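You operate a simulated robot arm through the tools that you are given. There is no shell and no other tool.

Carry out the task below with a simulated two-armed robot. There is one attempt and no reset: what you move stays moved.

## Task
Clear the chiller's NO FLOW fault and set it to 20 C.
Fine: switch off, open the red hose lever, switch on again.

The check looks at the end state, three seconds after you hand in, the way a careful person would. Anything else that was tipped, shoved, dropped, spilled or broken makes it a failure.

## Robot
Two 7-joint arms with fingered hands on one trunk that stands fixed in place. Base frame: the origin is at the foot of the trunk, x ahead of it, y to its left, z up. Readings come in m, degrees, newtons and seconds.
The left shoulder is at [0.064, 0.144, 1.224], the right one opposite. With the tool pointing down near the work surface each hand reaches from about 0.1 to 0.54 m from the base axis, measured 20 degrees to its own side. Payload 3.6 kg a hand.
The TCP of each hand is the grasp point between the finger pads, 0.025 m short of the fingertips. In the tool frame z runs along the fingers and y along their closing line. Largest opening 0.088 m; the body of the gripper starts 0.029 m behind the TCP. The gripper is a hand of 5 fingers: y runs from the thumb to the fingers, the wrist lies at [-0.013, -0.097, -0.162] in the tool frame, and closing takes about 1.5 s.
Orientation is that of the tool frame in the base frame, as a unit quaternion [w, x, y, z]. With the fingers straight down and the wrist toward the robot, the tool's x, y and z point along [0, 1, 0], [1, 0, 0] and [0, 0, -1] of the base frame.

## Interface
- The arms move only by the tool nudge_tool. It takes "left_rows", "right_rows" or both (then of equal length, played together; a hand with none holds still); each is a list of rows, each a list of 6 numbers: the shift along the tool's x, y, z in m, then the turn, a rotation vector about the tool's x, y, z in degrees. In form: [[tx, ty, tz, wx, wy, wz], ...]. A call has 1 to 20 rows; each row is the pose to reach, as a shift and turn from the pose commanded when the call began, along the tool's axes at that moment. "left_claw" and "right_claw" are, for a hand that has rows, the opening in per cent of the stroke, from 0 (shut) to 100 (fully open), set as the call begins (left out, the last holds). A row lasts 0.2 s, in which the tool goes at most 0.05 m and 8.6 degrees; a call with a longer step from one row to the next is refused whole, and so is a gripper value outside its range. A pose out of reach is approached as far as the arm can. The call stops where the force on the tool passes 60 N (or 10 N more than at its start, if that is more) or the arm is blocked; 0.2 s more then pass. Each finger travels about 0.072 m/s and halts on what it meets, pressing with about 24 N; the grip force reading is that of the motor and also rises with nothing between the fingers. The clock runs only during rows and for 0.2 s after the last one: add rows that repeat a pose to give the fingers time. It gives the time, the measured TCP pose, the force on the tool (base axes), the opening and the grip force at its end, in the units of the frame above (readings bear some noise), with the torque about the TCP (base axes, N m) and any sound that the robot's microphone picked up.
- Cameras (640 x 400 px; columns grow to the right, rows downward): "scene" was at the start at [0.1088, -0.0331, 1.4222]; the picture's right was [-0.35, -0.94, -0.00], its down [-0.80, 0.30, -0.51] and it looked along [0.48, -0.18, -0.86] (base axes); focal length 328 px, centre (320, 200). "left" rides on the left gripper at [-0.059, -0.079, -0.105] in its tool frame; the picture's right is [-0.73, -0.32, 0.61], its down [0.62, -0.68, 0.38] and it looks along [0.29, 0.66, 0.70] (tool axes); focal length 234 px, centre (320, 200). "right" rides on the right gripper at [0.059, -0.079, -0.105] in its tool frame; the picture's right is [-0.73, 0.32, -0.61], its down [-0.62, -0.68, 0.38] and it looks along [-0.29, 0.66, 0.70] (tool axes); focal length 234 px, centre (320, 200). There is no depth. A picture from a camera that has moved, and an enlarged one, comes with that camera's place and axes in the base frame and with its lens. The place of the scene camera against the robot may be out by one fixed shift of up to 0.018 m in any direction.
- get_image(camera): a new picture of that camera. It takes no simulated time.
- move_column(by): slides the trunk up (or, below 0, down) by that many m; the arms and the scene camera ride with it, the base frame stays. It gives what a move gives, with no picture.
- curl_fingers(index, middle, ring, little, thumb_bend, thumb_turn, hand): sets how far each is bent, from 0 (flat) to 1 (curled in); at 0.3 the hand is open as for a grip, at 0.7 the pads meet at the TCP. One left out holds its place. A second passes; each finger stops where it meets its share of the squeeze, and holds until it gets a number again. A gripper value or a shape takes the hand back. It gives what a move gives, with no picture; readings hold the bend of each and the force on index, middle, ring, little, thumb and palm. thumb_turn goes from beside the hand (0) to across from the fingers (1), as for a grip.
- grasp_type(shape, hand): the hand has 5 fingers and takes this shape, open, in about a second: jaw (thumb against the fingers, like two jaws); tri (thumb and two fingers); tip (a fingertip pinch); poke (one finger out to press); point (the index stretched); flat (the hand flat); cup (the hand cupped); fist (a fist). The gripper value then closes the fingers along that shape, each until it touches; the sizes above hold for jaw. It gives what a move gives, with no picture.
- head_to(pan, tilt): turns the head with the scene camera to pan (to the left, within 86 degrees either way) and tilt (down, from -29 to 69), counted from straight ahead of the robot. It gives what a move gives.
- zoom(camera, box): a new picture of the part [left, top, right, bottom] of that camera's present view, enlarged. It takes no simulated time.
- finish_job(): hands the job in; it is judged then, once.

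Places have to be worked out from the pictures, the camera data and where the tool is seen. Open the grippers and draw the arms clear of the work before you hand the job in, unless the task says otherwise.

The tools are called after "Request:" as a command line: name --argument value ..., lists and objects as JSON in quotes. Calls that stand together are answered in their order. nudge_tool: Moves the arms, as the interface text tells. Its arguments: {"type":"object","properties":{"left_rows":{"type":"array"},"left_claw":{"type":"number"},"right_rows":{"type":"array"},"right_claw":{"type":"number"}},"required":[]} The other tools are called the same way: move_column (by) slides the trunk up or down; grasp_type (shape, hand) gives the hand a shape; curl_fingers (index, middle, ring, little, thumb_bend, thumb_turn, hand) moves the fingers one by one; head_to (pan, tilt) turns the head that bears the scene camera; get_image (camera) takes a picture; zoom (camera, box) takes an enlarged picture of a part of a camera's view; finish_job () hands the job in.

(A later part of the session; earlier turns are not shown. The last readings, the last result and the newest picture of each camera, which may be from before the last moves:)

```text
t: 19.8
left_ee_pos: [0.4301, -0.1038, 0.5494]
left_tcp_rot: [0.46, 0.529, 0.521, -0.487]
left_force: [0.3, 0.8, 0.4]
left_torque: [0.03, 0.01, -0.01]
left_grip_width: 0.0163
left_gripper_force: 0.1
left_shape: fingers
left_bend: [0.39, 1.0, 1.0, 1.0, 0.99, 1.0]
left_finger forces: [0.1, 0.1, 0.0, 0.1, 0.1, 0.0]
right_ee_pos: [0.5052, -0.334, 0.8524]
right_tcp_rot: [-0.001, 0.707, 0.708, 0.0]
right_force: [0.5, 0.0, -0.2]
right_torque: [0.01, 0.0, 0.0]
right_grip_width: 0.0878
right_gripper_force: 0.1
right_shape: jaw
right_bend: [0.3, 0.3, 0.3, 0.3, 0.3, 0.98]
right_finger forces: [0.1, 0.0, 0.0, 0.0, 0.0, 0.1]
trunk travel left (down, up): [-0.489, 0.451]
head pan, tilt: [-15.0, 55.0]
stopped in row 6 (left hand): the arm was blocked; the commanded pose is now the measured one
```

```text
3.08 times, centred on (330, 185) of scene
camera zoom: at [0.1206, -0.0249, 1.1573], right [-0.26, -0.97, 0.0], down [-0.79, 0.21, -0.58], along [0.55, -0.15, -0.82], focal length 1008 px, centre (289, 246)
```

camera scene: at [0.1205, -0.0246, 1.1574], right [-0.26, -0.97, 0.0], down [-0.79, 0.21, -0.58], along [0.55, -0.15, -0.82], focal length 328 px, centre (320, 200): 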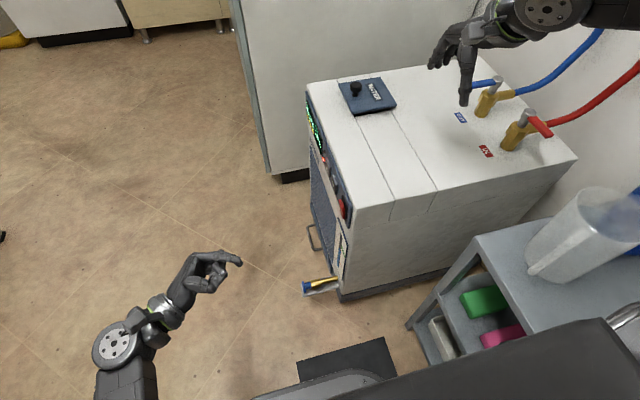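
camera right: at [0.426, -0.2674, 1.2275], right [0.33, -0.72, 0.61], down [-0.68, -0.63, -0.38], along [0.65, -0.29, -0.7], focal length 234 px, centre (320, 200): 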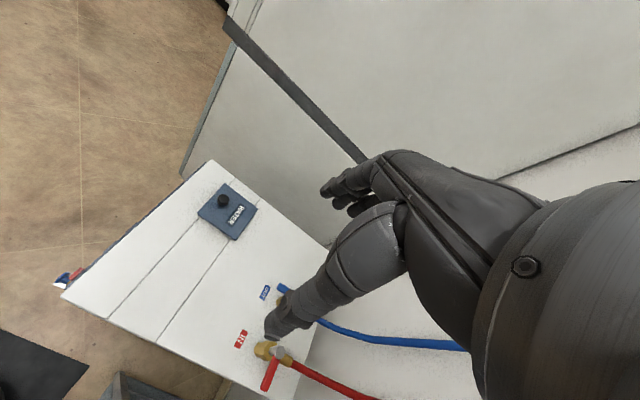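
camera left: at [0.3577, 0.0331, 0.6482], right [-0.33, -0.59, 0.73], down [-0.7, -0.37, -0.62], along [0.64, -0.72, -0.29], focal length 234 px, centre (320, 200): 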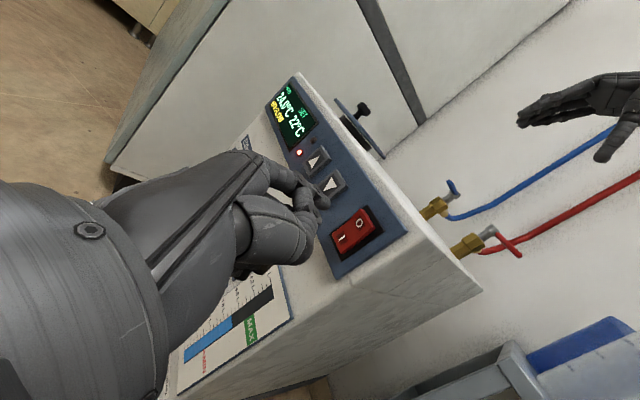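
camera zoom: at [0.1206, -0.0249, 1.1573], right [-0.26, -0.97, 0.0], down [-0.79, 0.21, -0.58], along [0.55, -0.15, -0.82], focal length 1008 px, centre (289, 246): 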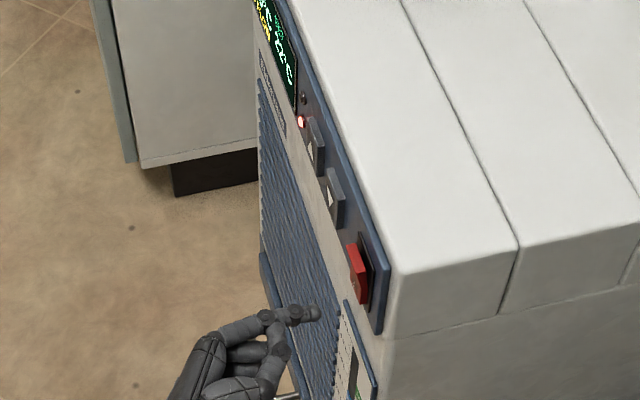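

The arm was blocked before the fingertip touched. The tool force is near zero and the hand sagged about 4 cm, so something along the left arm hit a limit or another body. I look at the whole arm.

Request:
head_to --pan 20 --tilt 60

Request:
get_image --camera "scene"

Request:
get_image --camera "right"

Request:
get_image --camera "left"

```text
t: 20.8
left_ee_pos: [0.4326, -0.1027, 0.5499]
left_tcp_rot: [0.462, 0.529, 0.52, -0.486]
left_force: [0.0, 0.1, 0.0]
left_torque: [0.02, -0.03, 0.01]
left_grip_width: 0.016
left_gripper_force: 0.0
left_shape: fingers
left_bend: [0.39, 1.0, 1.0, 1.0, 0.99, 1.0]
left_finger forces: [0.0, 0.1, 0.0, 0.1, 0.0, 0.0]
right_ee_pos: [0.5041, -0.3326, 0.8519]
right_tcp_rot: [-0.001, 0.706, 0.708, 0.0]
right_force: [0.4, 0.2, 0.0]
right_torque: [0.01, -0.01, 0.04]
right_grip_width: 0.0878
right_gripper_force: 0.1
right_shape: jaw
right_bend: [0.3, 0.3, 0.3, 0.3, 0.3, 0.98]
right_finger forces: [0.0, 0.1, 0.0, 0.1, 0.0, 0.1]
trunk travel left (down, up): [-0.489, 0.451]
head pan, tilt: [20.0, 60.0]
```

```text
taken
camera scene: at [0.1136, 0.0168, 1.1512], right [0.34, -0.94, 0.0], down [-0.81, -0.3, -0.5], along [0.47, 0.17, -0.87], focal length 328 px, centre (320, 200)
```

scene: 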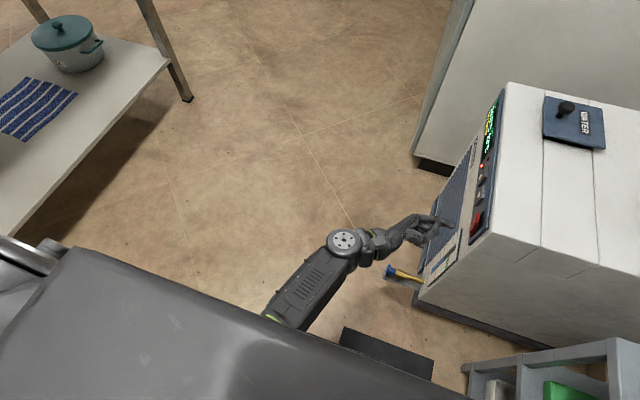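

```text
taken
camera right: at [0.4253, -0.2734, 0.9568], right [0.33, -0.73, 0.61], down [-0.68, -0.62, -0.38], along [0.66, -0.29, -0.7], focal length 234 px, centre (320, 200)
```

right: 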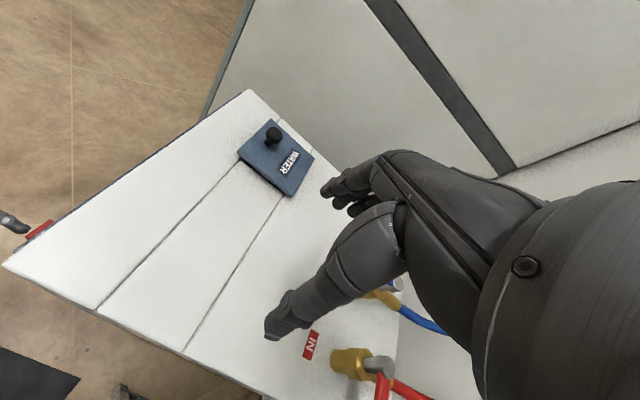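

```text
taken
camera left: at [0.3582, -0.003, 0.6217], right [-0.33, -0.67, 0.67], down [-0.7, -0.3, -0.65], along [0.63, -0.68, -0.37], focal length 234 px, centre (320, 200)
```

left: 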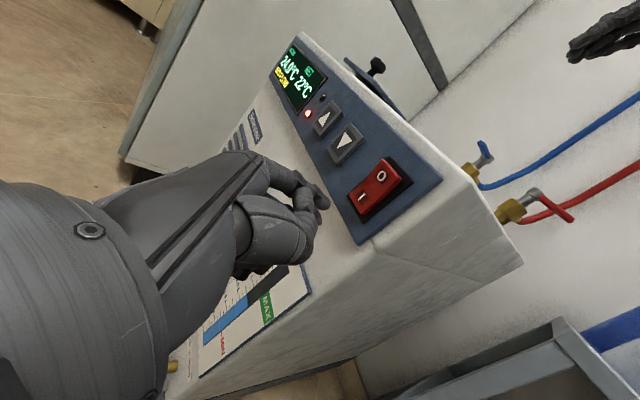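

The forearm comes from under the chest with the elbow bent back, so the elbow most likely meets the robot's own body. A straighter arm should avoid this. I back the hand off and restore its orientation, then raise the trunk about 0.075 m.

Request:
nudge_tool --left_rows '[[-0.015, 0, -0.02, 0, -2, 0], [-0.03, 0, -0.04, 0, -4, 0], [-0.044, 0, -0.058, -0.3, -6.2, 0.6], [-0.044, 0, -0.058, -0.3, -6.2, 0.6]]'

Request:
move_column --by 0.075

Request:
get_image --camera "scene"

```text
t: 21.8
left_ee_pos: [0.435, -0.0505, 0.6022]
left_tcp_rot: [-0.494, -0.501, -0.492, 0.512]
left_force: [-0.2, 0.0, 0.4]
left_torque: [0.01, 0.02, -0.01]
left_grip_width: 0.0161
left_gripper_force: 0.1
left_shape: fingers
left_bend: [0.39, 1.0, 1.0, 1.0, 0.99, 1.0]
left_finger forces: [0.1, 0.0, 0.1, 0.1, 0.1, 0.1]
right_ee_pos: [0.5046, -0.3335, 0.8509]
right_tcp_rot: [-0.002, 0.706, 0.708, 0.0]
right_force: [0.6, -0.3, 0.2]
right_torque: [-0.02, -0.01, -0.03]
right_grip_width: 0.0877
right_gripper_force: 0.1
right_shape: jaw
right_bend: [0.3, 0.3, 0.3, 0.3, 0.3, 0.98]
right_finger forces: [0.0, 0.0, 0.1, 0.1, 0.0, 0.0]
trunk travel left (down, up): [-0.489, 0.451]
head pan, tilt: [20.0, 60.0]
```

```text
t: 22.9
left_ee_pos: [0.4341, -0.0523, 0.6769]
left_tcp_rot: [-0.495, -0.502, -0.492, 0.512]
left_force: [0.3, -0.3, 0.0]
left_torque: [-0.06, 0.02, 0.01]
left_grip_width: 0.0162
left_gripper_force: 0.1
left_shape: fingers
left_bend: [0.39, 1.0, 1.0, 1.0, 0.99, 1.0]
left_finger forces: [0.0, 0.0, 0.1, 0.1, 0.0, 0.0]
right_ee_pos: [0.5051, -0.3326, 0.9263]
right_tcp_rot: [-0.002, 0.706, 0.708, -0.001]
right_force: [-0.1, -0.8, 0.0]
right_torque: [0.0, -0.02, 0.0]
right_grip_width: 0.0879
right_gripper_force: 0.0
right_shape: jaw
right_bend: [0.3, 0.3, 0.3, 0.3, 0.3, 0.98]
right_finger forces: [0.0, 0.0, 0.0, 0.0, 0.0, 0.0]
trunk travel left (down, up): [-0.564, 0.376]
head pan, tilt: [20.0, 60.0]
```

```text
taken
camera scene: at [0.1136, 0.0171, 1.2261], right [0.34, -0.94, 0.0], down [-0.81, -0.3, -0.5], along [0.47, 0.17, -0.87], focal length 328 px, centre (320, 200)
```

scene: 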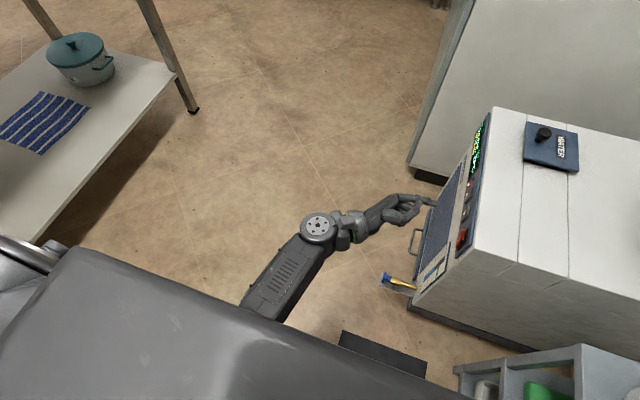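

Still free. I lower the hand to rocker height at a small standoff and check that it gets there.

Request:
nudge_tool --left_rows '[[0.03, 0.001, 0, 0, 0, 0], [0.06, 0.002, 0, 0, 0, 0], [0.089, 0.003, 0, 0, 0, 0], [0.089, 0.003, 0.02, 0, 0, 0], [0.089, 0.003, 0.035, 0, 0, 0], [0.089, 0.003, 0.035, 0, 0, 0]]'

Request:
zoom --camera "left" --box '[240, 100, 420, 280]'

Request:
get_image --camera "scene"

```text
t: 24.5
left_ee_pos: [0.4315, -0.0567, 0.563]
left_tcp_rot: [0.471, 0.519, 0.514, -0.494]
left_force: [-0.1, 0.3, -0.3]
left_torque: [-0.01, 0.01, 0.02]
left_grip_width: 0.0161
left_gripper_force: 0.0
left_shape: fingers
left_bend: [0.39, 1.0, 1.0, 1.0, 0.99, 1.0]
left_finger forces: [0.1, 0.1, 0.0, 0.0, 0.0, 0.1]
right_ee_pos: [0.505, -0.3371, 0.9247]
right_tcp_rot: [-0.003, 0.707, 0.707, 0.001]
right_force: [-0.3, 0.3, -0.1]
right_torque: [0.02, -0.04, -0.02]
right_grip_width: 0.0876
right_gripper_force: 0.0
right_shape: jaw
right_bend: [0.3, 0.3, 0.3, 0.3, 0.3, 0.98]
right_finger forces: [0.0, 0.0, 0.1, 0.1, 0.0, 0.0]
trunk travel left (down, up): [-0.564, 0.376]
head pan, tilt: [20.0, 60.0]
stopped in row 6 (left hand): the arm was blocked; the commanded pose is now the measured one
```

```text
2.22 times, centred on (330, 190) of left
camera zoom: at [0.3581, 0.0465, 0.6303], right [-0.33, -0.65, 0.69], down [-0.7, -0.32, -0.63], along [0.63, -0.69, -0.35], focal length 520 px, centre (298, 222)
```

zoom: 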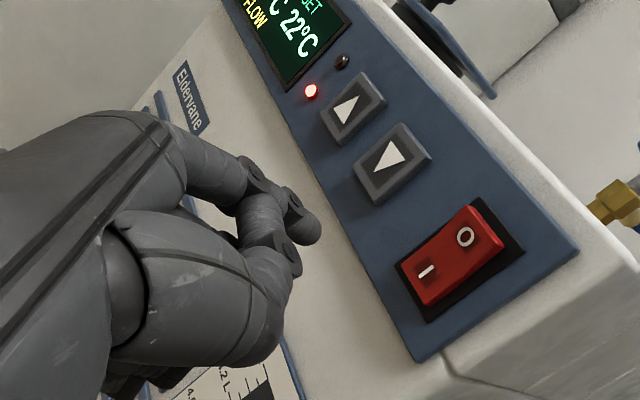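

```text
taken
camera scene: at [0.1136, 0.0169, 1.2261], right [0.34, -0.94, 0.0], down [-0.81, -0.3, -0.5], along [0.47, 0.17, -0.87], focal length 328 px, centre (320, 200)
```

scene: 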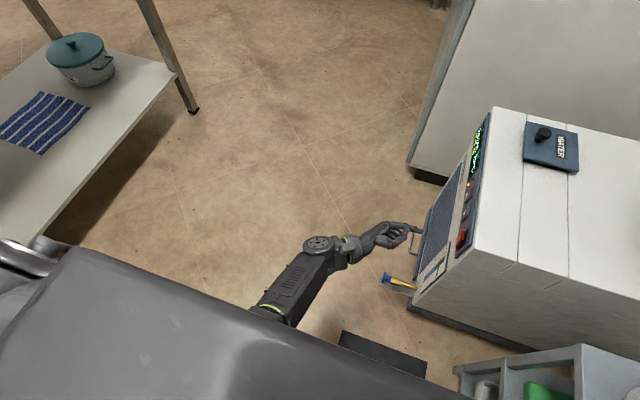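

Blocked again, and the right hand's reading shifted with it, so the left elbow is pressing on the robot's own torso in this inward-pointing pose. The right arm suits this better: its fingers can point down and tilt toward -y with the elbow out. I park the left hand away to the left first.

Request:
nudge_tool --left_rows '[[-0.02, 0, -0.03, 0, -2, 0], [-0.04, 0, -0.07, 0, -4.3, 0], [-0.06, 0, -0.11, 0, -4.3, 0], [-0.08, 0, -0.15, 0, -4.3, 0], [-0.09, -0.01, -0.19, 0, -4.3, 0], [-0.1, -0.02, -0.23, 0, -4.3, 0], [-0.1, -0.03, -0.27, 0, -4.3, 0], [-0.1, -0.04, -0.31, 0, -4.3, 0], [-0.1, -0.04, -0.31, 0, -4.3, 0]]'

Request:
head_to --pan -15 --tilt 55

Request:
get_image --camera "scene"

```text
t: 26.5
left_ee_pos: [0.4026, 0.2464, 0.6843]
left_tcp_rot: [-0.492, -0.498, -0.495, 0.514]
left_force: [-0.1, -0.1, -0.8]
left_torque: [0.01, -0.01, -0.02]
left_grip_width: 0.0162
left_gripper_force: 0.1
left_shape: fingers
left_bend: [0.39, 1.0, 1.0, 1.0, 0.99, 1.0]
left_finger forces: [0.0, 0.0, 0.0, 0.0, 0.1, 0.1]
right_ee_pos: [0.5067, -0.3374, 0.9247]
right_tcp_rot: [-0.003, 0.707, 0.707, 0.001]
right_force: [-0.7, 0.2, -0.5]
right_torque: [-0.02, 0.03, 0.01]
right_grip_width: 0.0878
right_gripper_force: 0.1
right_shape: jaw
right_bend: [0.3, 0.3, 0.3, 0.3, 0.3, 0.98]
right_finger forces: [0.0, 0.0, 0.0, 0.1, 0.0, 0.0]
trunk travel left (down, up): [-0.564, 0.376]
head pan, tilt: [20.0, 60.0]
```

```text
t: 27.5
left_ee_pos: [0.4019, 0.2465, 0.6846]
left_tcp_rot: [-0.492, -0.498, -0.495, 0.515]
left_force: [0.4, -0.2, 0.2]
left_torque: [-0.01, 0.03, -0.03]
left_grip_width: 0.0158
left_gripper_force: 0.2
left_shape: fingers
left_bend: [0.39, 1.0, 1.0, 1.0, 0.99, 1.0]
left_finger forces: [0.0, 0.0, 0.0, 0.1, 0.0, 0.1]
right_ee_pos: [0.5042, -0.3349, 0.9256]
right_tcp_rot: [-0.002, 0.706, 0.708, 0.001]
right_force: [-0.1, -0.2, 0.0]
right_torque: [0.0, 0.02, -0.02]
right_grip_width: 0.0879
right_gripper_force: 0.1
right_shape: jaw
right_bend: [0.3, 0.3, 0.3, 0.3, 0.3, 0.98]
right_finger forces: [0.0, 0.1, 0.0, 0.1, 0.1, 0.0]
trunk travel left (down, up): [-0.564, 0.376]
head pan, tilt: [-15.0, 55.0]
```

```text
taken
camera scene: at [0.1205, -0.024, 1.2324], right [-0.26, -0.97, 0.0], down [-0.79, 0.21, -0.58], along [0.55, -0.15, -0.82], focal length 328 px, centre (320, 200)
```

scene: 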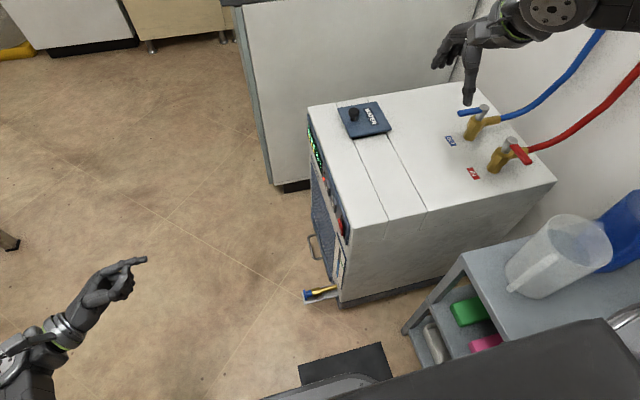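

The left arm should also work if the fingers slant 45° down toward the panel: the wrist stays straighter and the elbow higher. I turn the left hand back by 45° here in free space, then lower the trunk 0.075 m again.

Request:
nudge_tool --left_rows '[[0, 0, 0, 0, 7.5, 0], [0, 0, 0, 0, 15, 0], [0, 0, 0, 0, 22.5, 0], [0, 0, 0, 0, 30, 0], [0, 0, 0, 0, 37.5, 0], [0, 0, 0, 0, 45, 0], [0, 0, 0, 0, 45, 0]]'

Request:
move_column --by -0.075

Request:
get_image --camera "scene"

Request:
get_image --camera "left"

```text
t: 29.1
left_ee_pos: [0.4024, 0.2464, 0.6835]
left_tcp_rot: [0.265, 0.657, 0.647, -0.284]
left_force: [0.0, -0.6, 0.4]
left_torque: [-0.02, -0.02, 0.02]
left_grip_width: 0.0158
left_gripper_force: 0.0
left_shape: fingers
left_bend: [0.39, 1.0, 1.0, 1.0, 0.99, 1.0]
left_finger forces: [0.0, 0.0, 0.0, 0.0, 0.1, 0.0]
right_ee_pos: [0.5055, -0.3356, 0.9264]
right_tcp_rot: [-0.002, 0.707, 0.708, 0.0]
right_force: [-0.2, 0.1, 0.5]
right_torque: [0.02, 0.02, -0.01]
right_grip_width: 0.0879
right_gripper_force: 0.1
right_shape: jaw
right_bend: [0.3, 0.3, 0.3, 0.3, 0.3, 0.98]
right_finger forces: [0.1, 0.0, 0.0, 0.0, 0.0, 0.0]
trunk travel left (down, up): [-0.564, 0.376]
head pan, tilt: [-15.0, 55.0]
```

```text
t: 30.2
left_ee_pos: [0.4031, 0.2461, 0.6084]
left_tcp_rot: [0.266, 0.656, 0.646, -0.284]
left_force: [-0.1, 0.0, -0.1]
left_torque: [0.0, -0.01, -0.05]
left_grip_width: 0.0161
left_gripper_force: 0.1
left_shape: fingers
left_bend: [0.39, 1.0, 1.0, 1.0, 0.99, 1.0]
left_finger forces: [0.1, 0.0, 0.0, 0.0, 0.0, 0.1]
right_ee_pos: [0.5057, -0.3363, 0.8509]
right_tcp_rot: [-0.001, 0.706, 0.708, 0.0]
right_force: [-0.5, 0.5, -0.2]
right_torque: [0.0, -0.02, 0.0]
right_grip_width: 0.088
right_gripper_force: 0.0
right_shape: jaw
right_bend: [0.3, 0.3, 0.3, 0.3, 0.3, 0.98]
right_finger forces: [0.0, 0.0, 0.0, 0.0, 0.1, 0.1]
trunk travel left (down, up): [-0.489, 0.451]
head pan, tilt: [-15.0, 55.0]
```

```text
taken
camera scene: at [0.1204, -0.0244, 1.1574], right [-0.26, -0.97, 0.0], down [-0.79, 0.21, -0.58], along [0.55, -0.15, -0.82], focal length 328 px, centre (320, 200)
```

scene: 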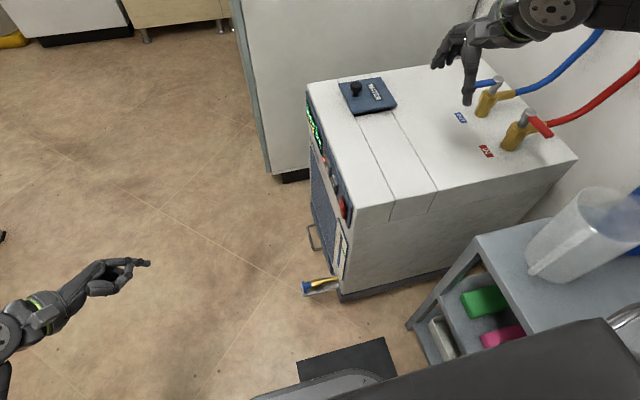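

```text
taken
camera left: at [0.328, 0.2811, 0.7266], right [-0.34, -0.93, 0.1], down [-0.69, 0.18, -0.7], along [0.64, -0.31, -0.7], focal length 234 px, centre (320, 200)
```

left: 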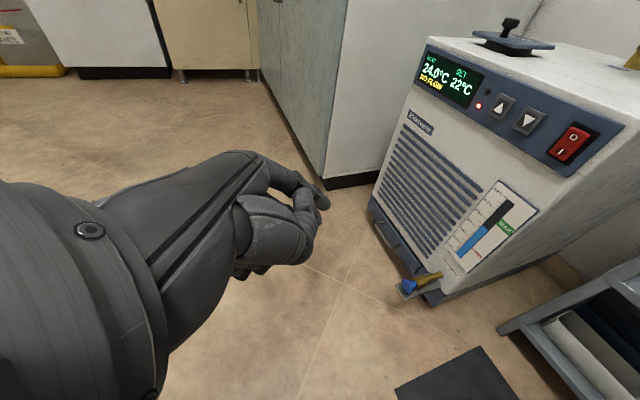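

Free and clear, with the panel in good view. I bring the slanted left fingertip toward a standoff in front of the rocker.

Request:
nudge_tool --left_rows '[[-0.0286, 0.0051, 0.0236, 0, 0, 0], [-0.0572, 0.0102, 0.0472, 0, 0, 0], [-0.0858, 0.0153, 0.0708, 0, 0, 0], [-0.1144, 0.0204, 0.0944, 0, 0, 0], [-0.143, 0.0255, 0.118, 0, 0, 0], [-0.1716, 0.0306, 0.1416, 0, 0, 0], [-0.2002, 0.0357, 0.1652, 0, 0, 0], [-0.229, 0.041, 0.189, 0, 0, 0], [-0.229, 0.041, 0.189, 0, 0, 0]]'

Request:
get_image --camera "left"

Request:
get_image --camera "scene"

```text
t: 32.2
left_ee_pos: [0.4379, -0.0506, 0.639]
left_tcp_rot: [0.265, 0.656, 0.647, -0.285]
left_force: [-0.5, -0.1, -0.8]
left_torque: [-0.02, 0.02, -0.03]
left_grip_width: 0.0157
left_gripper_force: 0.0
left_shape: fingers
left_bend: [0.39, 1.0, 1.0, 1.0, 0.99, 1.0]
left_finger forces: [0.0, 0.1, 0.0, 0.0, 0.0, 0.0]
right_ee_pos: [0.5051, -0.3351, 0.8506]
right_tcp_rot: [-0.001, 0.706, 0.708, 0.0]
right_force: [0.1, 0.0, 0.2]
right_torque: [-0.01, 0.03, 0.02]
right_grip_width: 0.0881
right_gripper_force: 0.0
right_shape: jaw
right_bend: [0.3, 0.3, 0.3, 0.3, 0.3, 0.98]
right_finger forces: [0.1, 0.1, 0.0, 0.0, 0.0, 0.0]
trunk travel left (down, up): [-0.489, 0.451]
head pan, tilt: [-15.0, 55.0]
```

```text
taken
camera left: at [0.3624, -0.0155, 0.7575], right [-0.34, -0.93, 0.1], down [-0.69, 0.18, -0.7], along [0.64, -0.31, -0.7], focal length 234 px, centre (320, 200)
```

left: 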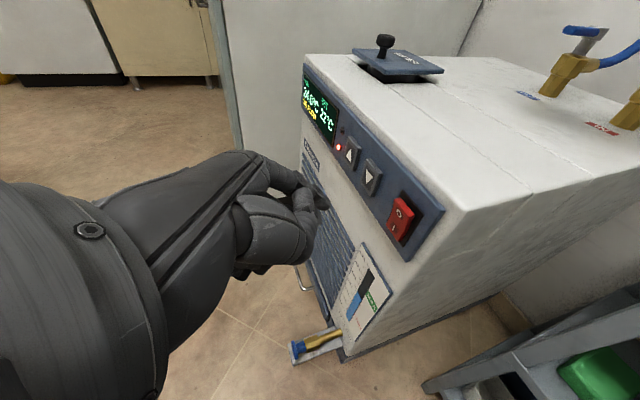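

```text
taken
camera scene: at [0.1206, -0.0241, 1.1574], right [-0.26, -0.97, 0.0], down [-0.79, 0.21, -0.58], along [0.55, -0.15, -0.82], focal length 328 px, centre (320, 200)
```

scene: 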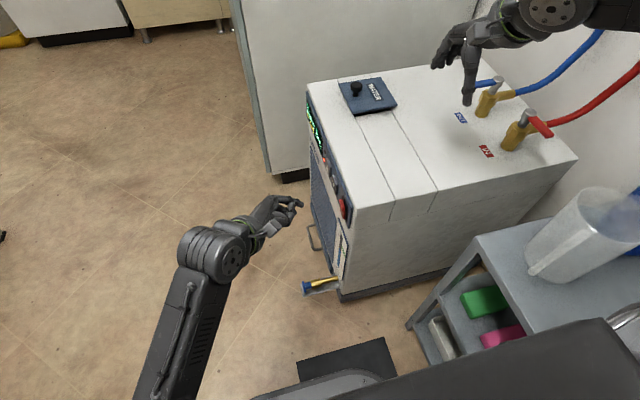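

The forearm is now well clear of the body and the hand reached its target. I zoom in for fine alignment.

Request:
zoom --camera "left" --box '[280, 130, 460, 270]'

Request:
zoom --camera "scene" --box '[240, 140, 380, 250]'

```text
2.86 times, centred on (370, 200) of left
camera zoom: at [0.3624, -0.0155, 0.7575], right [-0.34, -0.93, 0.1], down [-0.69, 0.18, -0.7], along [0.64, -0.31, -0.7], focal length 669 px, centre (177, 200)
```

zoom: 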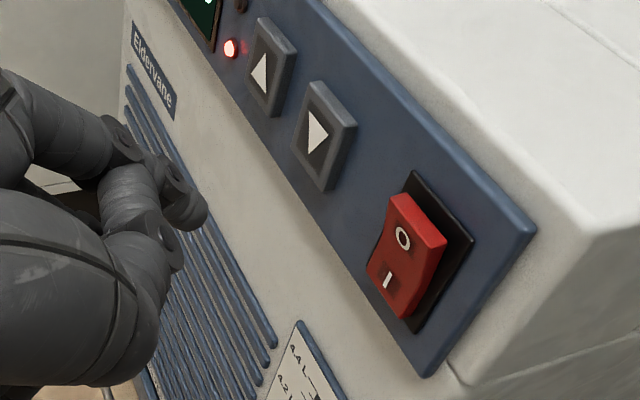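

```text
3.64 times, centred on (310, 195) of scene
camera zoom: at [0.1206, -0.0241, 1.1574], right [-0.26, -0.97, 0.0], down [-0.79, 0.21, -0.58], along [0.55, -0.15, -0.82], focal length 1192 px, centre (356, 218)
```

zoom: 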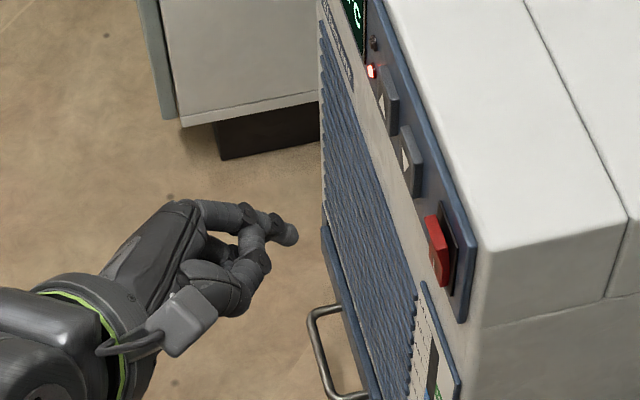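

O reads as about (0.474, -0.158, 0.596) and the fingertip as about (0.473, -0.077, 0.627). I lower and advance to about 2 cm from the O half, then check once more.

Request:
nudge_tool --left_rows '[[-0.008, 0.001, 0.02, 0, 0, 0], [-0.016, 0.002, 0.04, 0, 0, 0], [-0.0225, 0.003, 0.0589, 0, 0, 0], [-0.0225, 0.003, 0.0589, 0, 0, 0]]'

Request:
zoom --camera "left" --box '[280, 110, 460, 270]'

Request:
zoom --camera "scene" --box '[270, 150, 390, 250]'

```text
t: 33.2
left_ee_pos: [0.4381, -0.1085, 0.6159]
left_tcp_rot: [0.267, 0.657, 0.645, -0.285]
left_force: [-0.2, -0.6, -0.6]
left_torque: [0.05, 0.01, -0.02]
left_grip_width: 0.0157
left_gripper_force: 0.0
left_shape: fingers
left_bend: [0.39, 1.0, 1.0, 1.0, 0.99, 1.0]
left_finger forces: [0.1, 0.0, 0.1, 0.0, 0.0, 0.1]
right_ee_pos: [0.505, -0.3355, 0.8509]
right_tcp_rot: [-0.002, 0.706, 0.708, 0.001]
right_force: [-0.9, -0.5, -0.5]
right_torque: [0.01, -0.02, 0.0]
right_grip_width: 0.0877
right_gripper_force: 0.1
right_shape: jaw
right_bend: [0.3, 0.3, 0.3, 0.3, 0.3, 0.98]
right_finger forces: [0.1, 0.0, 0.0, 0.1, 0.0, 0.0]
trunk travel left (down, up): [-0.489, 0.451]
head pan, tilt: [-15.0, 55.0]
```

```text
2.50 times, centred on (370, 190) of left
camera zoom: at [0.3635, -0.0735, 0.7328], right [-0.34, -0.93, 0.1], down [-0.69, 0.18, -0.7], along [0.64, -0.31, -0.7], focal length 585 px, centre (195, 225)
```

zoom: 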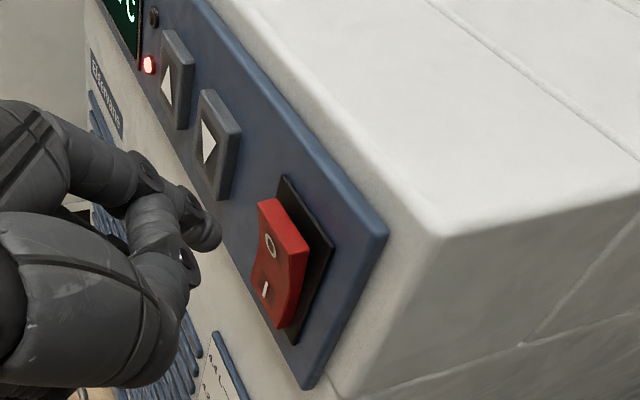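

```text
4.00 times, centred on (330, 200) of scene
camera zoom: at [0.1206, -0.0243, 1.1574], right [-0.26, -0.97, 0.0], down [-0.79, 0.21, -0.58], along [0.55, -0.15, -0.82], focal length 1311 px, centre (280, 200)
```

zoom: 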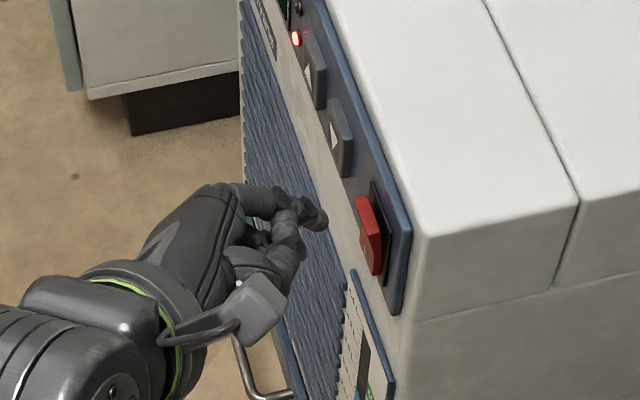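

Tip and rocker agree in both views: tip (0.475, -0.134, 0.604), O face near y≈-0.157. I press straight in -y with small steps, up to about 3.4 cm, watching force and sound.

Request:
nudge_tool --left_rows '[[-0.0084, 0.003, 0.0086, 0, 0, 0], [-0.0126, 0.003, 0.0129, 0, 0, 0], [-0.0153, 0.003, 0.0158, 0, 0, 0], [-0.0181, 0.003, 0.0186, 0, 0, 0], [-0.0202, 0.003, 0.0208, 0, 0, 0], [-0.0223, 0.003, 0.0229, 0, 0, 0]]'

Request:
zoom --camera "left" --box '[220, 50, 440, 250]'

Request:
zoom --camera "scene" --box '[270, 150, 390, 250]'

```text
t: 34.6
left_ee_pos: [0.4415, -0.1342, 0.6123]
left_tcp_rot: [0.264, 0.658, 0.648, -0.279]
left_force: [1.1, 18.5, 11.2]
left_torque: [-0.01, -0.39, 0.65]
left_grip_width: 0.0157
left_gripper_force: 10.6
left_shape: fingers
left_bend: [0.38, 1.0, 1.0, 1.0, 0.98, 1.0]
left_finger forces: [21.2, 0.0, 0.0, 0.1, 0.0, 0.1]
right_ee_pos: [0.5044, -0.3332, 0.8515]
right_tcp_rot: [-0.002, 0.707, 0.707, 0.0]
right_force: [0.1, 0.7, 0.4]
right_torque: [0.0, 0.01, -0.01]
right_grip_width: 0.0879
right_gripper_force: 0.0
right_shape: jaw
right_bend: [0.3, 0.3, 0.3, 0.3, 0.3, 0.98]
right_finger forces: [0.0, 0.1, 0.0, 0.1, 0.0, 0.0]
trunk travel left (down, up): [-0.489, 0.451]
head pan, tilt: [-15.0, 55.0]
```

```text
2.00 times, centred on (330, 150) of left
camera zoom: at [0.3657, -0.1, 0.7307], right [-0.34, -0.93, 0.09], down [-0.69, 0.18, -0.7], along [0.64, -0.3, -0.71], focal length 468 px, centre (300, 300)
```

zoom: 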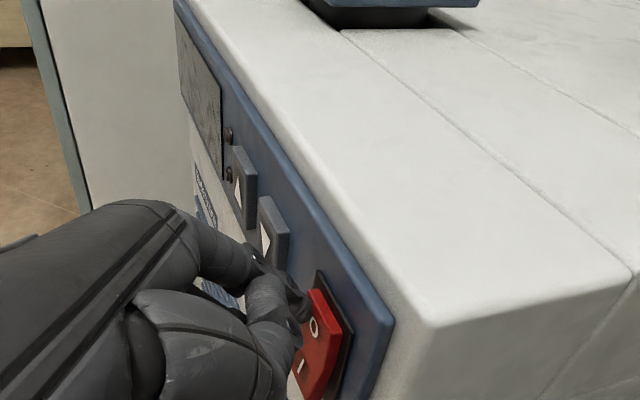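

```text
4.00 times, centred on (330, 200) of scene
camera zoom: at [0.1194, -0.0217, 1.1577], right [-0.26, -0.97, 0.01], down [-0.79, 0.21, -0.58], along [0.56, -0.15, -0.82], focal length 1311 px, centre (280, 200)
```

zoom: 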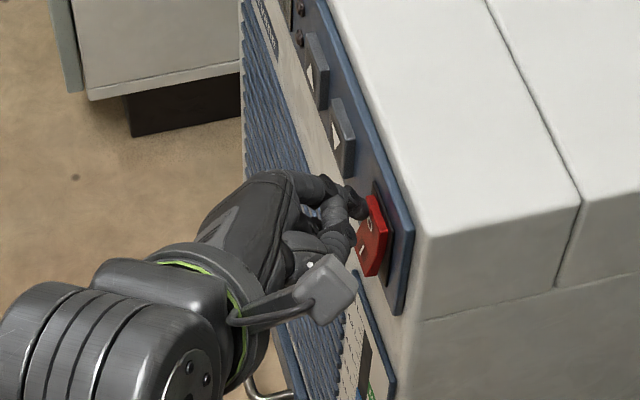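

The display and the red light have gone dark, so the chiller appears to be off. I back the finger away and confirm.

Request:
nudge_tool --left_rows '[[0.014, 0, -0.0143, 0, 0, 0], [0.035, 0, -0.0358, 0, 0, 0], [0.056, 0, -0.0573, 0, 0, 0], [0.084, 0, -0.086, 0, 0, 0], [0.084, 0, -0.086, 0, 0, 0]]'

Request:
zoom --camera "left" --box '[260, 60, 480, 260]'

```text
t: 35.8
left_ee_pos: [0.4413, -0.0188, 0.6158]
left_tcp_rot: [0.266, 0.657, 0.646, -0.285]
left_force: [-0.3, 0.5, 0.1]
left_torque: [0.02, 0.05, -0.02]
left_grip_width: 0.0151
left_gripper_force: 0.0
left_shape: fingers
left_bend: [0.39, 1.0, 1.0, 1.0, 0.98, 1.0]
left_finger forces: [0.0, 0.0, 0.0, 0.0, 0.0, 0.1]
right_ee_pos: [0.5044, -0.3356, 0.8497]
right_tcp_rot: [-0.003, 0.707, 0.707, 0.001]
right_force: [0.7, -0.2, -0.2]
right_torque: [0.04, 0.0, 0.01]
right_grip_width: 0.0878
right_gripper_force: 0.0
right_shape: jaw
right_bend: [0.3, 0.3, 0.3, 0.3, 0.3, 0.98]
right_finger forces: [0.0, 0.1, 0.1, 0.0, 0.1, 0.0]
trunk travel left (down, up): [-0.489, 0.451]
head pan, tilt: [-15.0, 55.0]
```

```text
2.00 times, centred on (370, 160) of left
camera zoom: at [0.3665, 0.0161, 0.7334], right [-0.34, -0.93, 0.1], down [-0.69, 0.18, -0.7], along [0.64, -0.31, -0.7], focal length 468 px, centre (220, 280)
```

zoom: 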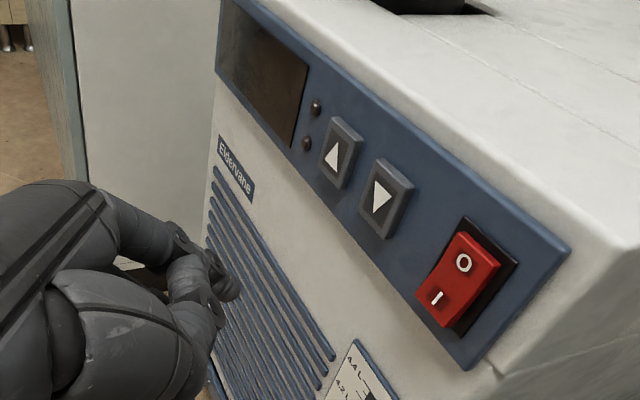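

Confirmed: display dark, O half pressed in. Next is the lever: I raise the trunk 0.12 m for more room over the jug and take close looks at the red valve.

Request:
move_column --by 0.12

Request:
head_to --pan -48 --tilt 45

Request:
get_image --camera "scene"

Request:
get_image --camera "right"

```text
t: 37.3
left_ee_pos: [0.443, -0.0207, 0.7351]
left_tcp_rot: [0.266, 0.657, 0.646, -0.284]
left_force: [0.9, -0.2, 0.2]
left_torque: [0.03, -0.01, 0.0]
left_grip_width: 0.0153
left_gripper_force: 0.1
left_shape: fingers
left_bend: [0.39, 1.0, 1.0, 1.0, 0.98, 1.0]
left_finger forces: [0.0, 0.0, 0.0, 0.0, 0.0, 0.0]
right_ee_pos: [0.5061, -0.3371, 0.9711]
right_tcp_rot: [-0.003, 0.706, 0.708, 0.0]
right_force: [0.0, -0.2, -0.8]
right_torque: [0.05, 0.01, 0.0]
right_grip_width: 0.0881
right_gripper_force: 0.1
right_shape: jaw
right_bend: [0.3, 0.3, 0.3, 0.3, 0.3, 0.98]
right_finger forces: [0.0, 0.0, 0.1, 0.0, 0.0, 0.1]
trunk travel left (down, up): [-0.609, 0.331]
head pan, tilt: [-15.0, 55.0]
```

```text
t: 38.3
left_ee_pos: [0.443, -0.0188, 0.736]
left_tcp_rot: [0.265, 0.657, 0.646, -0.284]
left_force: [-0.6, 0.5, 0.1]
left_torque: [0.01, -0.01, 0.01]
left_grip_width: 0.0151
left_gripper_force: 0.1
left_shape: fingers
left_bend: [0.39, 1.0, 1.0, 1.0, 0.98, 1.0]
left_finger forces: [0.1, 0.1, 0.1, 0.0, 0.0, 0.1]
right_ee_pos: [0.5056, -0.3359, 0.9712]
right_tcp_rot: [-0.002, 0.707, 0.708, 0.001]
right_force: [-0.1, -0.6, 0.4]
right_torque: [0.02, -0.03, 0.0]
right_grip_width: 0.088
right_gripper_force: 0.0
right_shape: jaw
right_bend: [0.3, 0.3, 0.3, 0.3, 0.3, 0.98]
right_finger forces: [0.0, 0.0, 0.1, 0.0, 0.0, 0.0]
trunk travel left (down, up): [-0.609, 0.331]
head pan, tilt: [-48.0, 45.0]
```

```text
taken
camera scene: at [0.1053, -0.0656, 1.2909], right [-0.74, -0.67, 0.0], down [-0.47, 0.52, -0.71], along [0.47, -0.53, -0.7], focal length 328 px, centre (320, 200)
```

scene: 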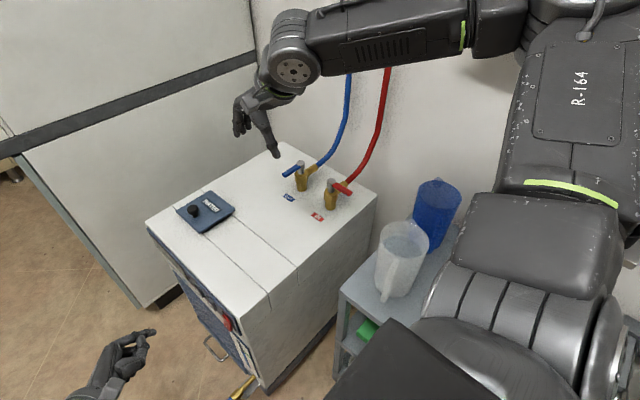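

```text
taken
camera right: at [0.4262, -0.2772, 1.0758], right [0.33, -0.73, 0.6], down [-0.68, -0.62, -0.38], along [0.66, -0.29, -0.7], focal length 234 px, centre (320, 200)
```

right: 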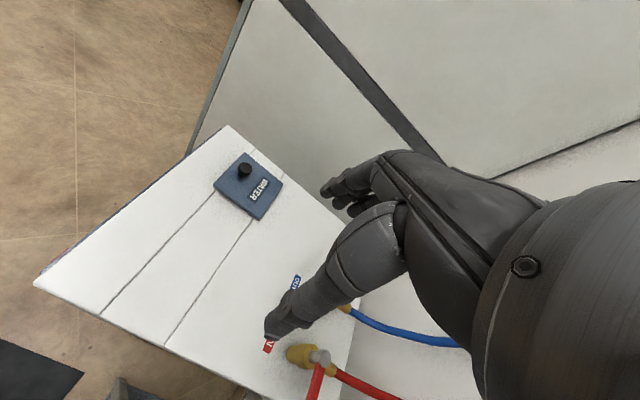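

I zoom in on the red valve from the head.

Request:
zoom --camera "scene" --box '[265, 140, 385, 230]'

Request:
zoom --camera "right" --box '[250, 300, 420, 400]'

```text
4.44 times, centred on (325, 185) of scene
camera zoom: at [0.1053, -0.0656, 1.2909], right [-0.74, -0.67, 0.0], down [-0.47, 0.52, -0.71], along [0.47, -0.53, -0.7], focal length 1457 px, centre (298, 267)
```

zoom: 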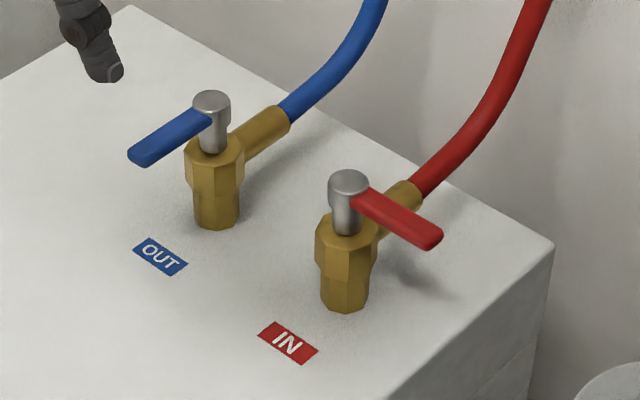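

```text
3.76 times, centred on (335, 350) of right
camera zoom: at [0.4262, -0.2772, 1.0758], right [0.33, -0.73, 0.6], down [-0.68, -0.62, -0.38], along [0.66, -0.29, -0.7], focal length 882 px, centre (264, -365)
```

zoom: 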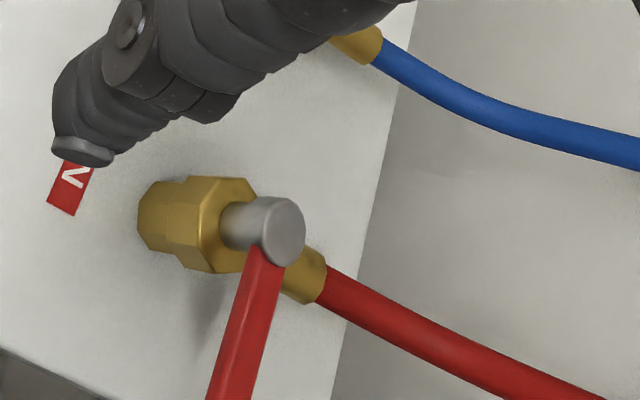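

The valve is clear now: red stem top near (0.501, -0.542, 0.737), lever pointing toward -x with its tip near (0.447, -0.553). The open blue lever points +y, so the red one must swing about 90° from -x to +y. I shape the right hand to point and look at how the index sits.

Request:
grasp_type --shape "point" --hand "right"

Request:
get_image --camera "right"

Request:
zoom --camera "scene" --box '[200, 0, 360, 180]'

```text
t: 39.2
left_ee_pos: [0.443, -0.0181, 0.7361]
left_tcp_rot: [0.266, 0.657, 0.646, -0.284]
left_force: [-0.1, -0.1, 0.5]
left_torque: [-0.04, 0.0, 0.0]
left_grip_width: 0.0149
left_gripper_force: 0.1
left_shape: fingers
left_bend: [0.39, 1.0, 1.0, 1.0, 0.98, 1.0]
left_finger forces: [0.1, 0.1, 0.1, 0.0, 0.0, 0.0]
right_ee_pos: [0.5052, -0.3352, 0.9694]
right_tcp_rot: [-0.001, 0.706, 0.708, 0.001]
right_force: [-0.3, -0.1, 0.9]
right_torque: [0.0, -0.01, 0.02]
right_grip_width: 0.0808
right_gripper_force: 0.1
right_shape: point
right_bend: [0.2, 1.0, 1.0, 1.0, 0.98, 0.88]
right_finger forces: [0.1, 0.0, 0.0, 0.1, 0.1, 0.1]
trunk travel left (down, up): [-0.609, 0.331]
head pan, tilt: [-48.0, 45.0]
```

```text
taken
camera right: at [0.4261, -0.2772, 1.0758], right [0.33, -0.73, 0.6], down [-0.68, -0.62, -0.38], along [0.66, -0.29, -0.7], focal length 234 px, centre (320, 200)
```

right: 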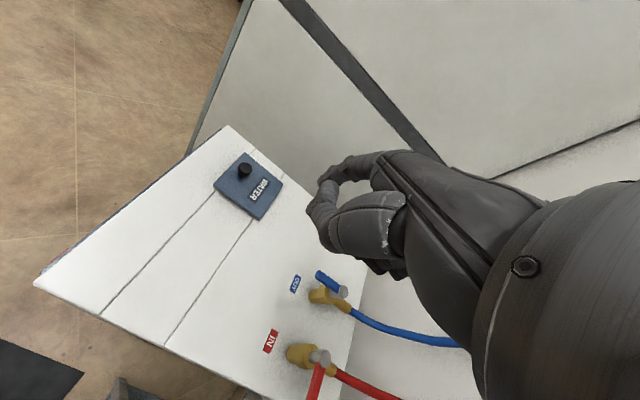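

```text
2.22 times, centred on (280, 90) of scene
camera zoom: at [0.1052, -0.0657, 1.291], right [-0.74, -0.67, 0.0], down [-0.47, 0.52, -0.71], along [0.47, -0.53, -0.7], focal length 728 px, centre (409, 444)
```

zoom: 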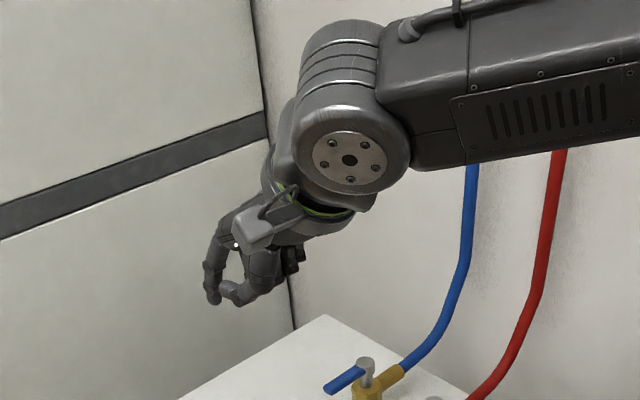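

In this shape the thumb hangs as low as the index tip and would foul the lever. I swing the thumb beside the hand, leaving only the index reaching down.

Request:
curl_fingers --hand "right" --index 0.3 --middle 1.0 --ring 1.0 --little 1.0 --thumb_bend 0.3 --thumb_turn 0.0

Request:
get_image --camera "right"

Request:
zoom --camera "scene" --box '[200, 0, 360, 180]'

Request:
zoom --camera "left" --box '[300, 0, 640, 200]'

```text
t: 40.2
left_ee_pos: [0.4426, -0.0191, 0.7357]
left_tcp_rot: [0.265, 0.656, 0.647, -0.285]
left_force: [-0.4, -0.4, -0.1]
left_torque: [0.0, -0.02, -0.01]
left_grip_width: 0.015
left_gripper_force: 0.0
left_shape: fingers
left_bend: [0.39, 1.0, 1.0, 1.0, 0.98, 1.0]
left_finger forces: [0.0, 0.0, 0.1, 0.0, 0.0, 0.1]
right_ee_pos: [0.5049, -0.3368, 0.9712]
right_tcp_rot: [-0.002, 0.707, 0.707, 0.0]
right_force: [0.8, -0.7, 0.3]
right_torque: [-0.03, 0.01, -0.03]
right_grip_width: 0.1176
right_gripper_force: 0.0
right_shape: fingers
right_bend: [0.3, 1.0, 1.0, 1.0, 0.3, 0.0]
right_finger forces: [0.1, 0.0, 0.0, 0.0, 0.0, 0.1]
trunk travel left (down, up): [-0.609, 0.331]
head pan, tilt: [-48.0, 45.0]
```

```text
taken
camera right: at [0.4261, -0.2772, 1.0758], right [0.33, -0.73, 0.6], down [-0.68, -0.62, -0.38], along [0.66, -0.29, -0.7], focal length 234 px, centre (320, 200)
```

right: 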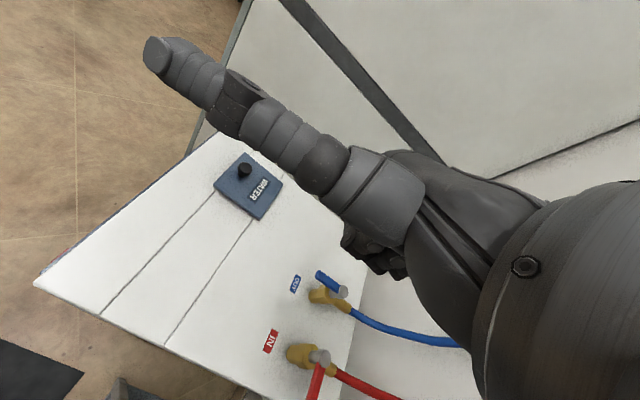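

```text
2.22 times, centred on (280, 90) of scene
camera zoom: at [0.1052, -0.0657, 1.291], right [-0.74, -0.67, 0.0], down [-0.47, 0.52, -0.71], along [0.47, -0.53, -0.7], focal length 728 px, centre (409, 444)
```

zoom: 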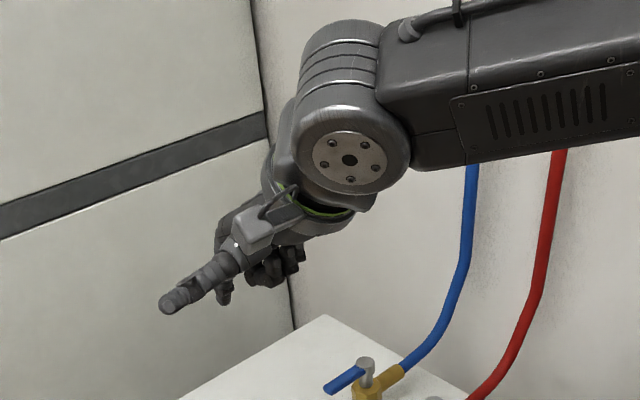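

```text
1.88 times, centred on (470, 100) of left
camera zoom: at [0.3676, 0.016, 0.8531], right [-0.34, -0.93, 0.1], down [-0.69, 0.18, -0.7], along [0.64, -0.31, -0.7], focal length 441 px, centre (38, 388)
```

zoom: 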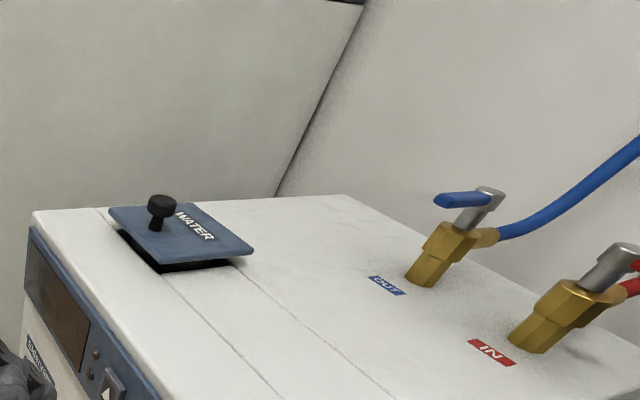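

The thumb sticks out too far this way. I fold it back across the palm and straighten the index fully so that it reaches well past the other fingers.

Request:
curl_fingers --hand "right" --index 0.0 --middle 1.0 --ring 1.0 --little 1.0 --thumb_bend 1.0 --thumb_turn 1.0

Request:
get_image --camera "right"

Request:
zoom --camera "scene" --box '[200, 0, 360, 180]'

```text
t: 41.2
left_ee_pos: [0.4424, -0.0193, 0.7347]
left_tcp_rot: [0.265, 0.656, 0.646, -0.285]
left_force: [-1.1, 0.3, 0.6]
left_torque: [-0.06, 0.0, -0.01]
left_grip_width: 0.0153
left_gripper_force: 0.1
left_shape: fingers
left_bend: [0.39, 1.0, 1.0, 1.0, 0.98, 1.0]
left_finger forces: [0.0, 0.1, 0.0, 0.0, 0.1, 0.1]
right_ee_pos: [0.5056, -0.3358, 0.9699]
right_tcp_rot: [-0.003, 0.707, 0.708, 0.001]
right_force: [0.0, 0.1, -0.5]
right_torque: [-0.01, 0.0, 0.02]
right_grip_width: 0.0358
right_gripper_force: 0.1
right_shape: fingers
right_bend: [0.0, 1.0, 1.0, 1.0, 1.0, 1.0]
right_finger forces: [0.0, 0.0, 0.0, 0.0, 0.0, 0.0]
trunk travel left (down, up): [-0.609, 0.331]
head pan, tilt: [-48.0, 45.0]
```

```text
taken
camera right: at [0.4261, -0.2772, 1.0758], right [0.33, -0.73, 0.6], down [-0.68, -0.62, -0.38], along [0.66, -0.29, -0.7], focal length 234 px, centre (320, 200)
```

right: 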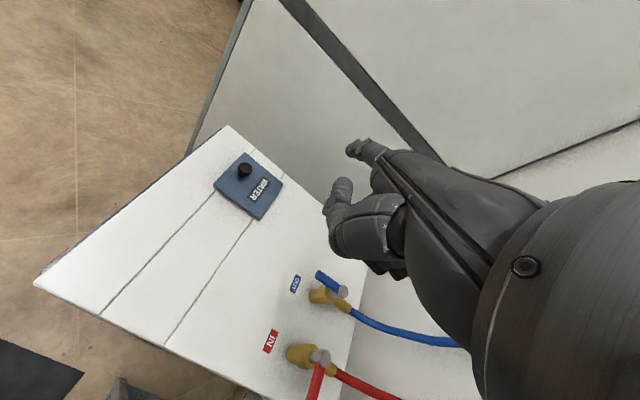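

```text
2.22 times, centred on (280, 90) of scene
camera zoom: at [0.1052, -0.0657, 1.291], right [-0.74, -0.67, 0.0], down [-0.47, 0.52, -0.71], along [0.47, -0.53, -0.7], focal length 728 px, centre (409, 444)
```

zoom: 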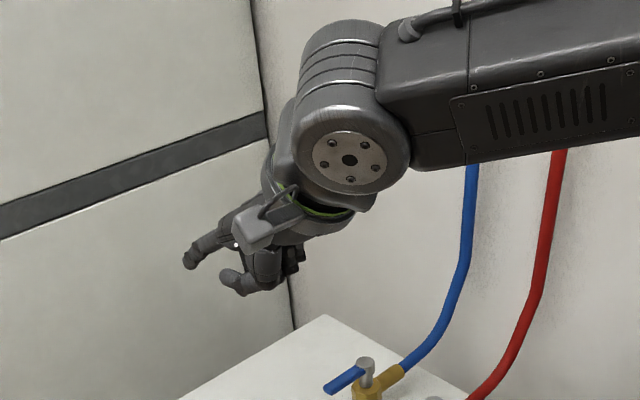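

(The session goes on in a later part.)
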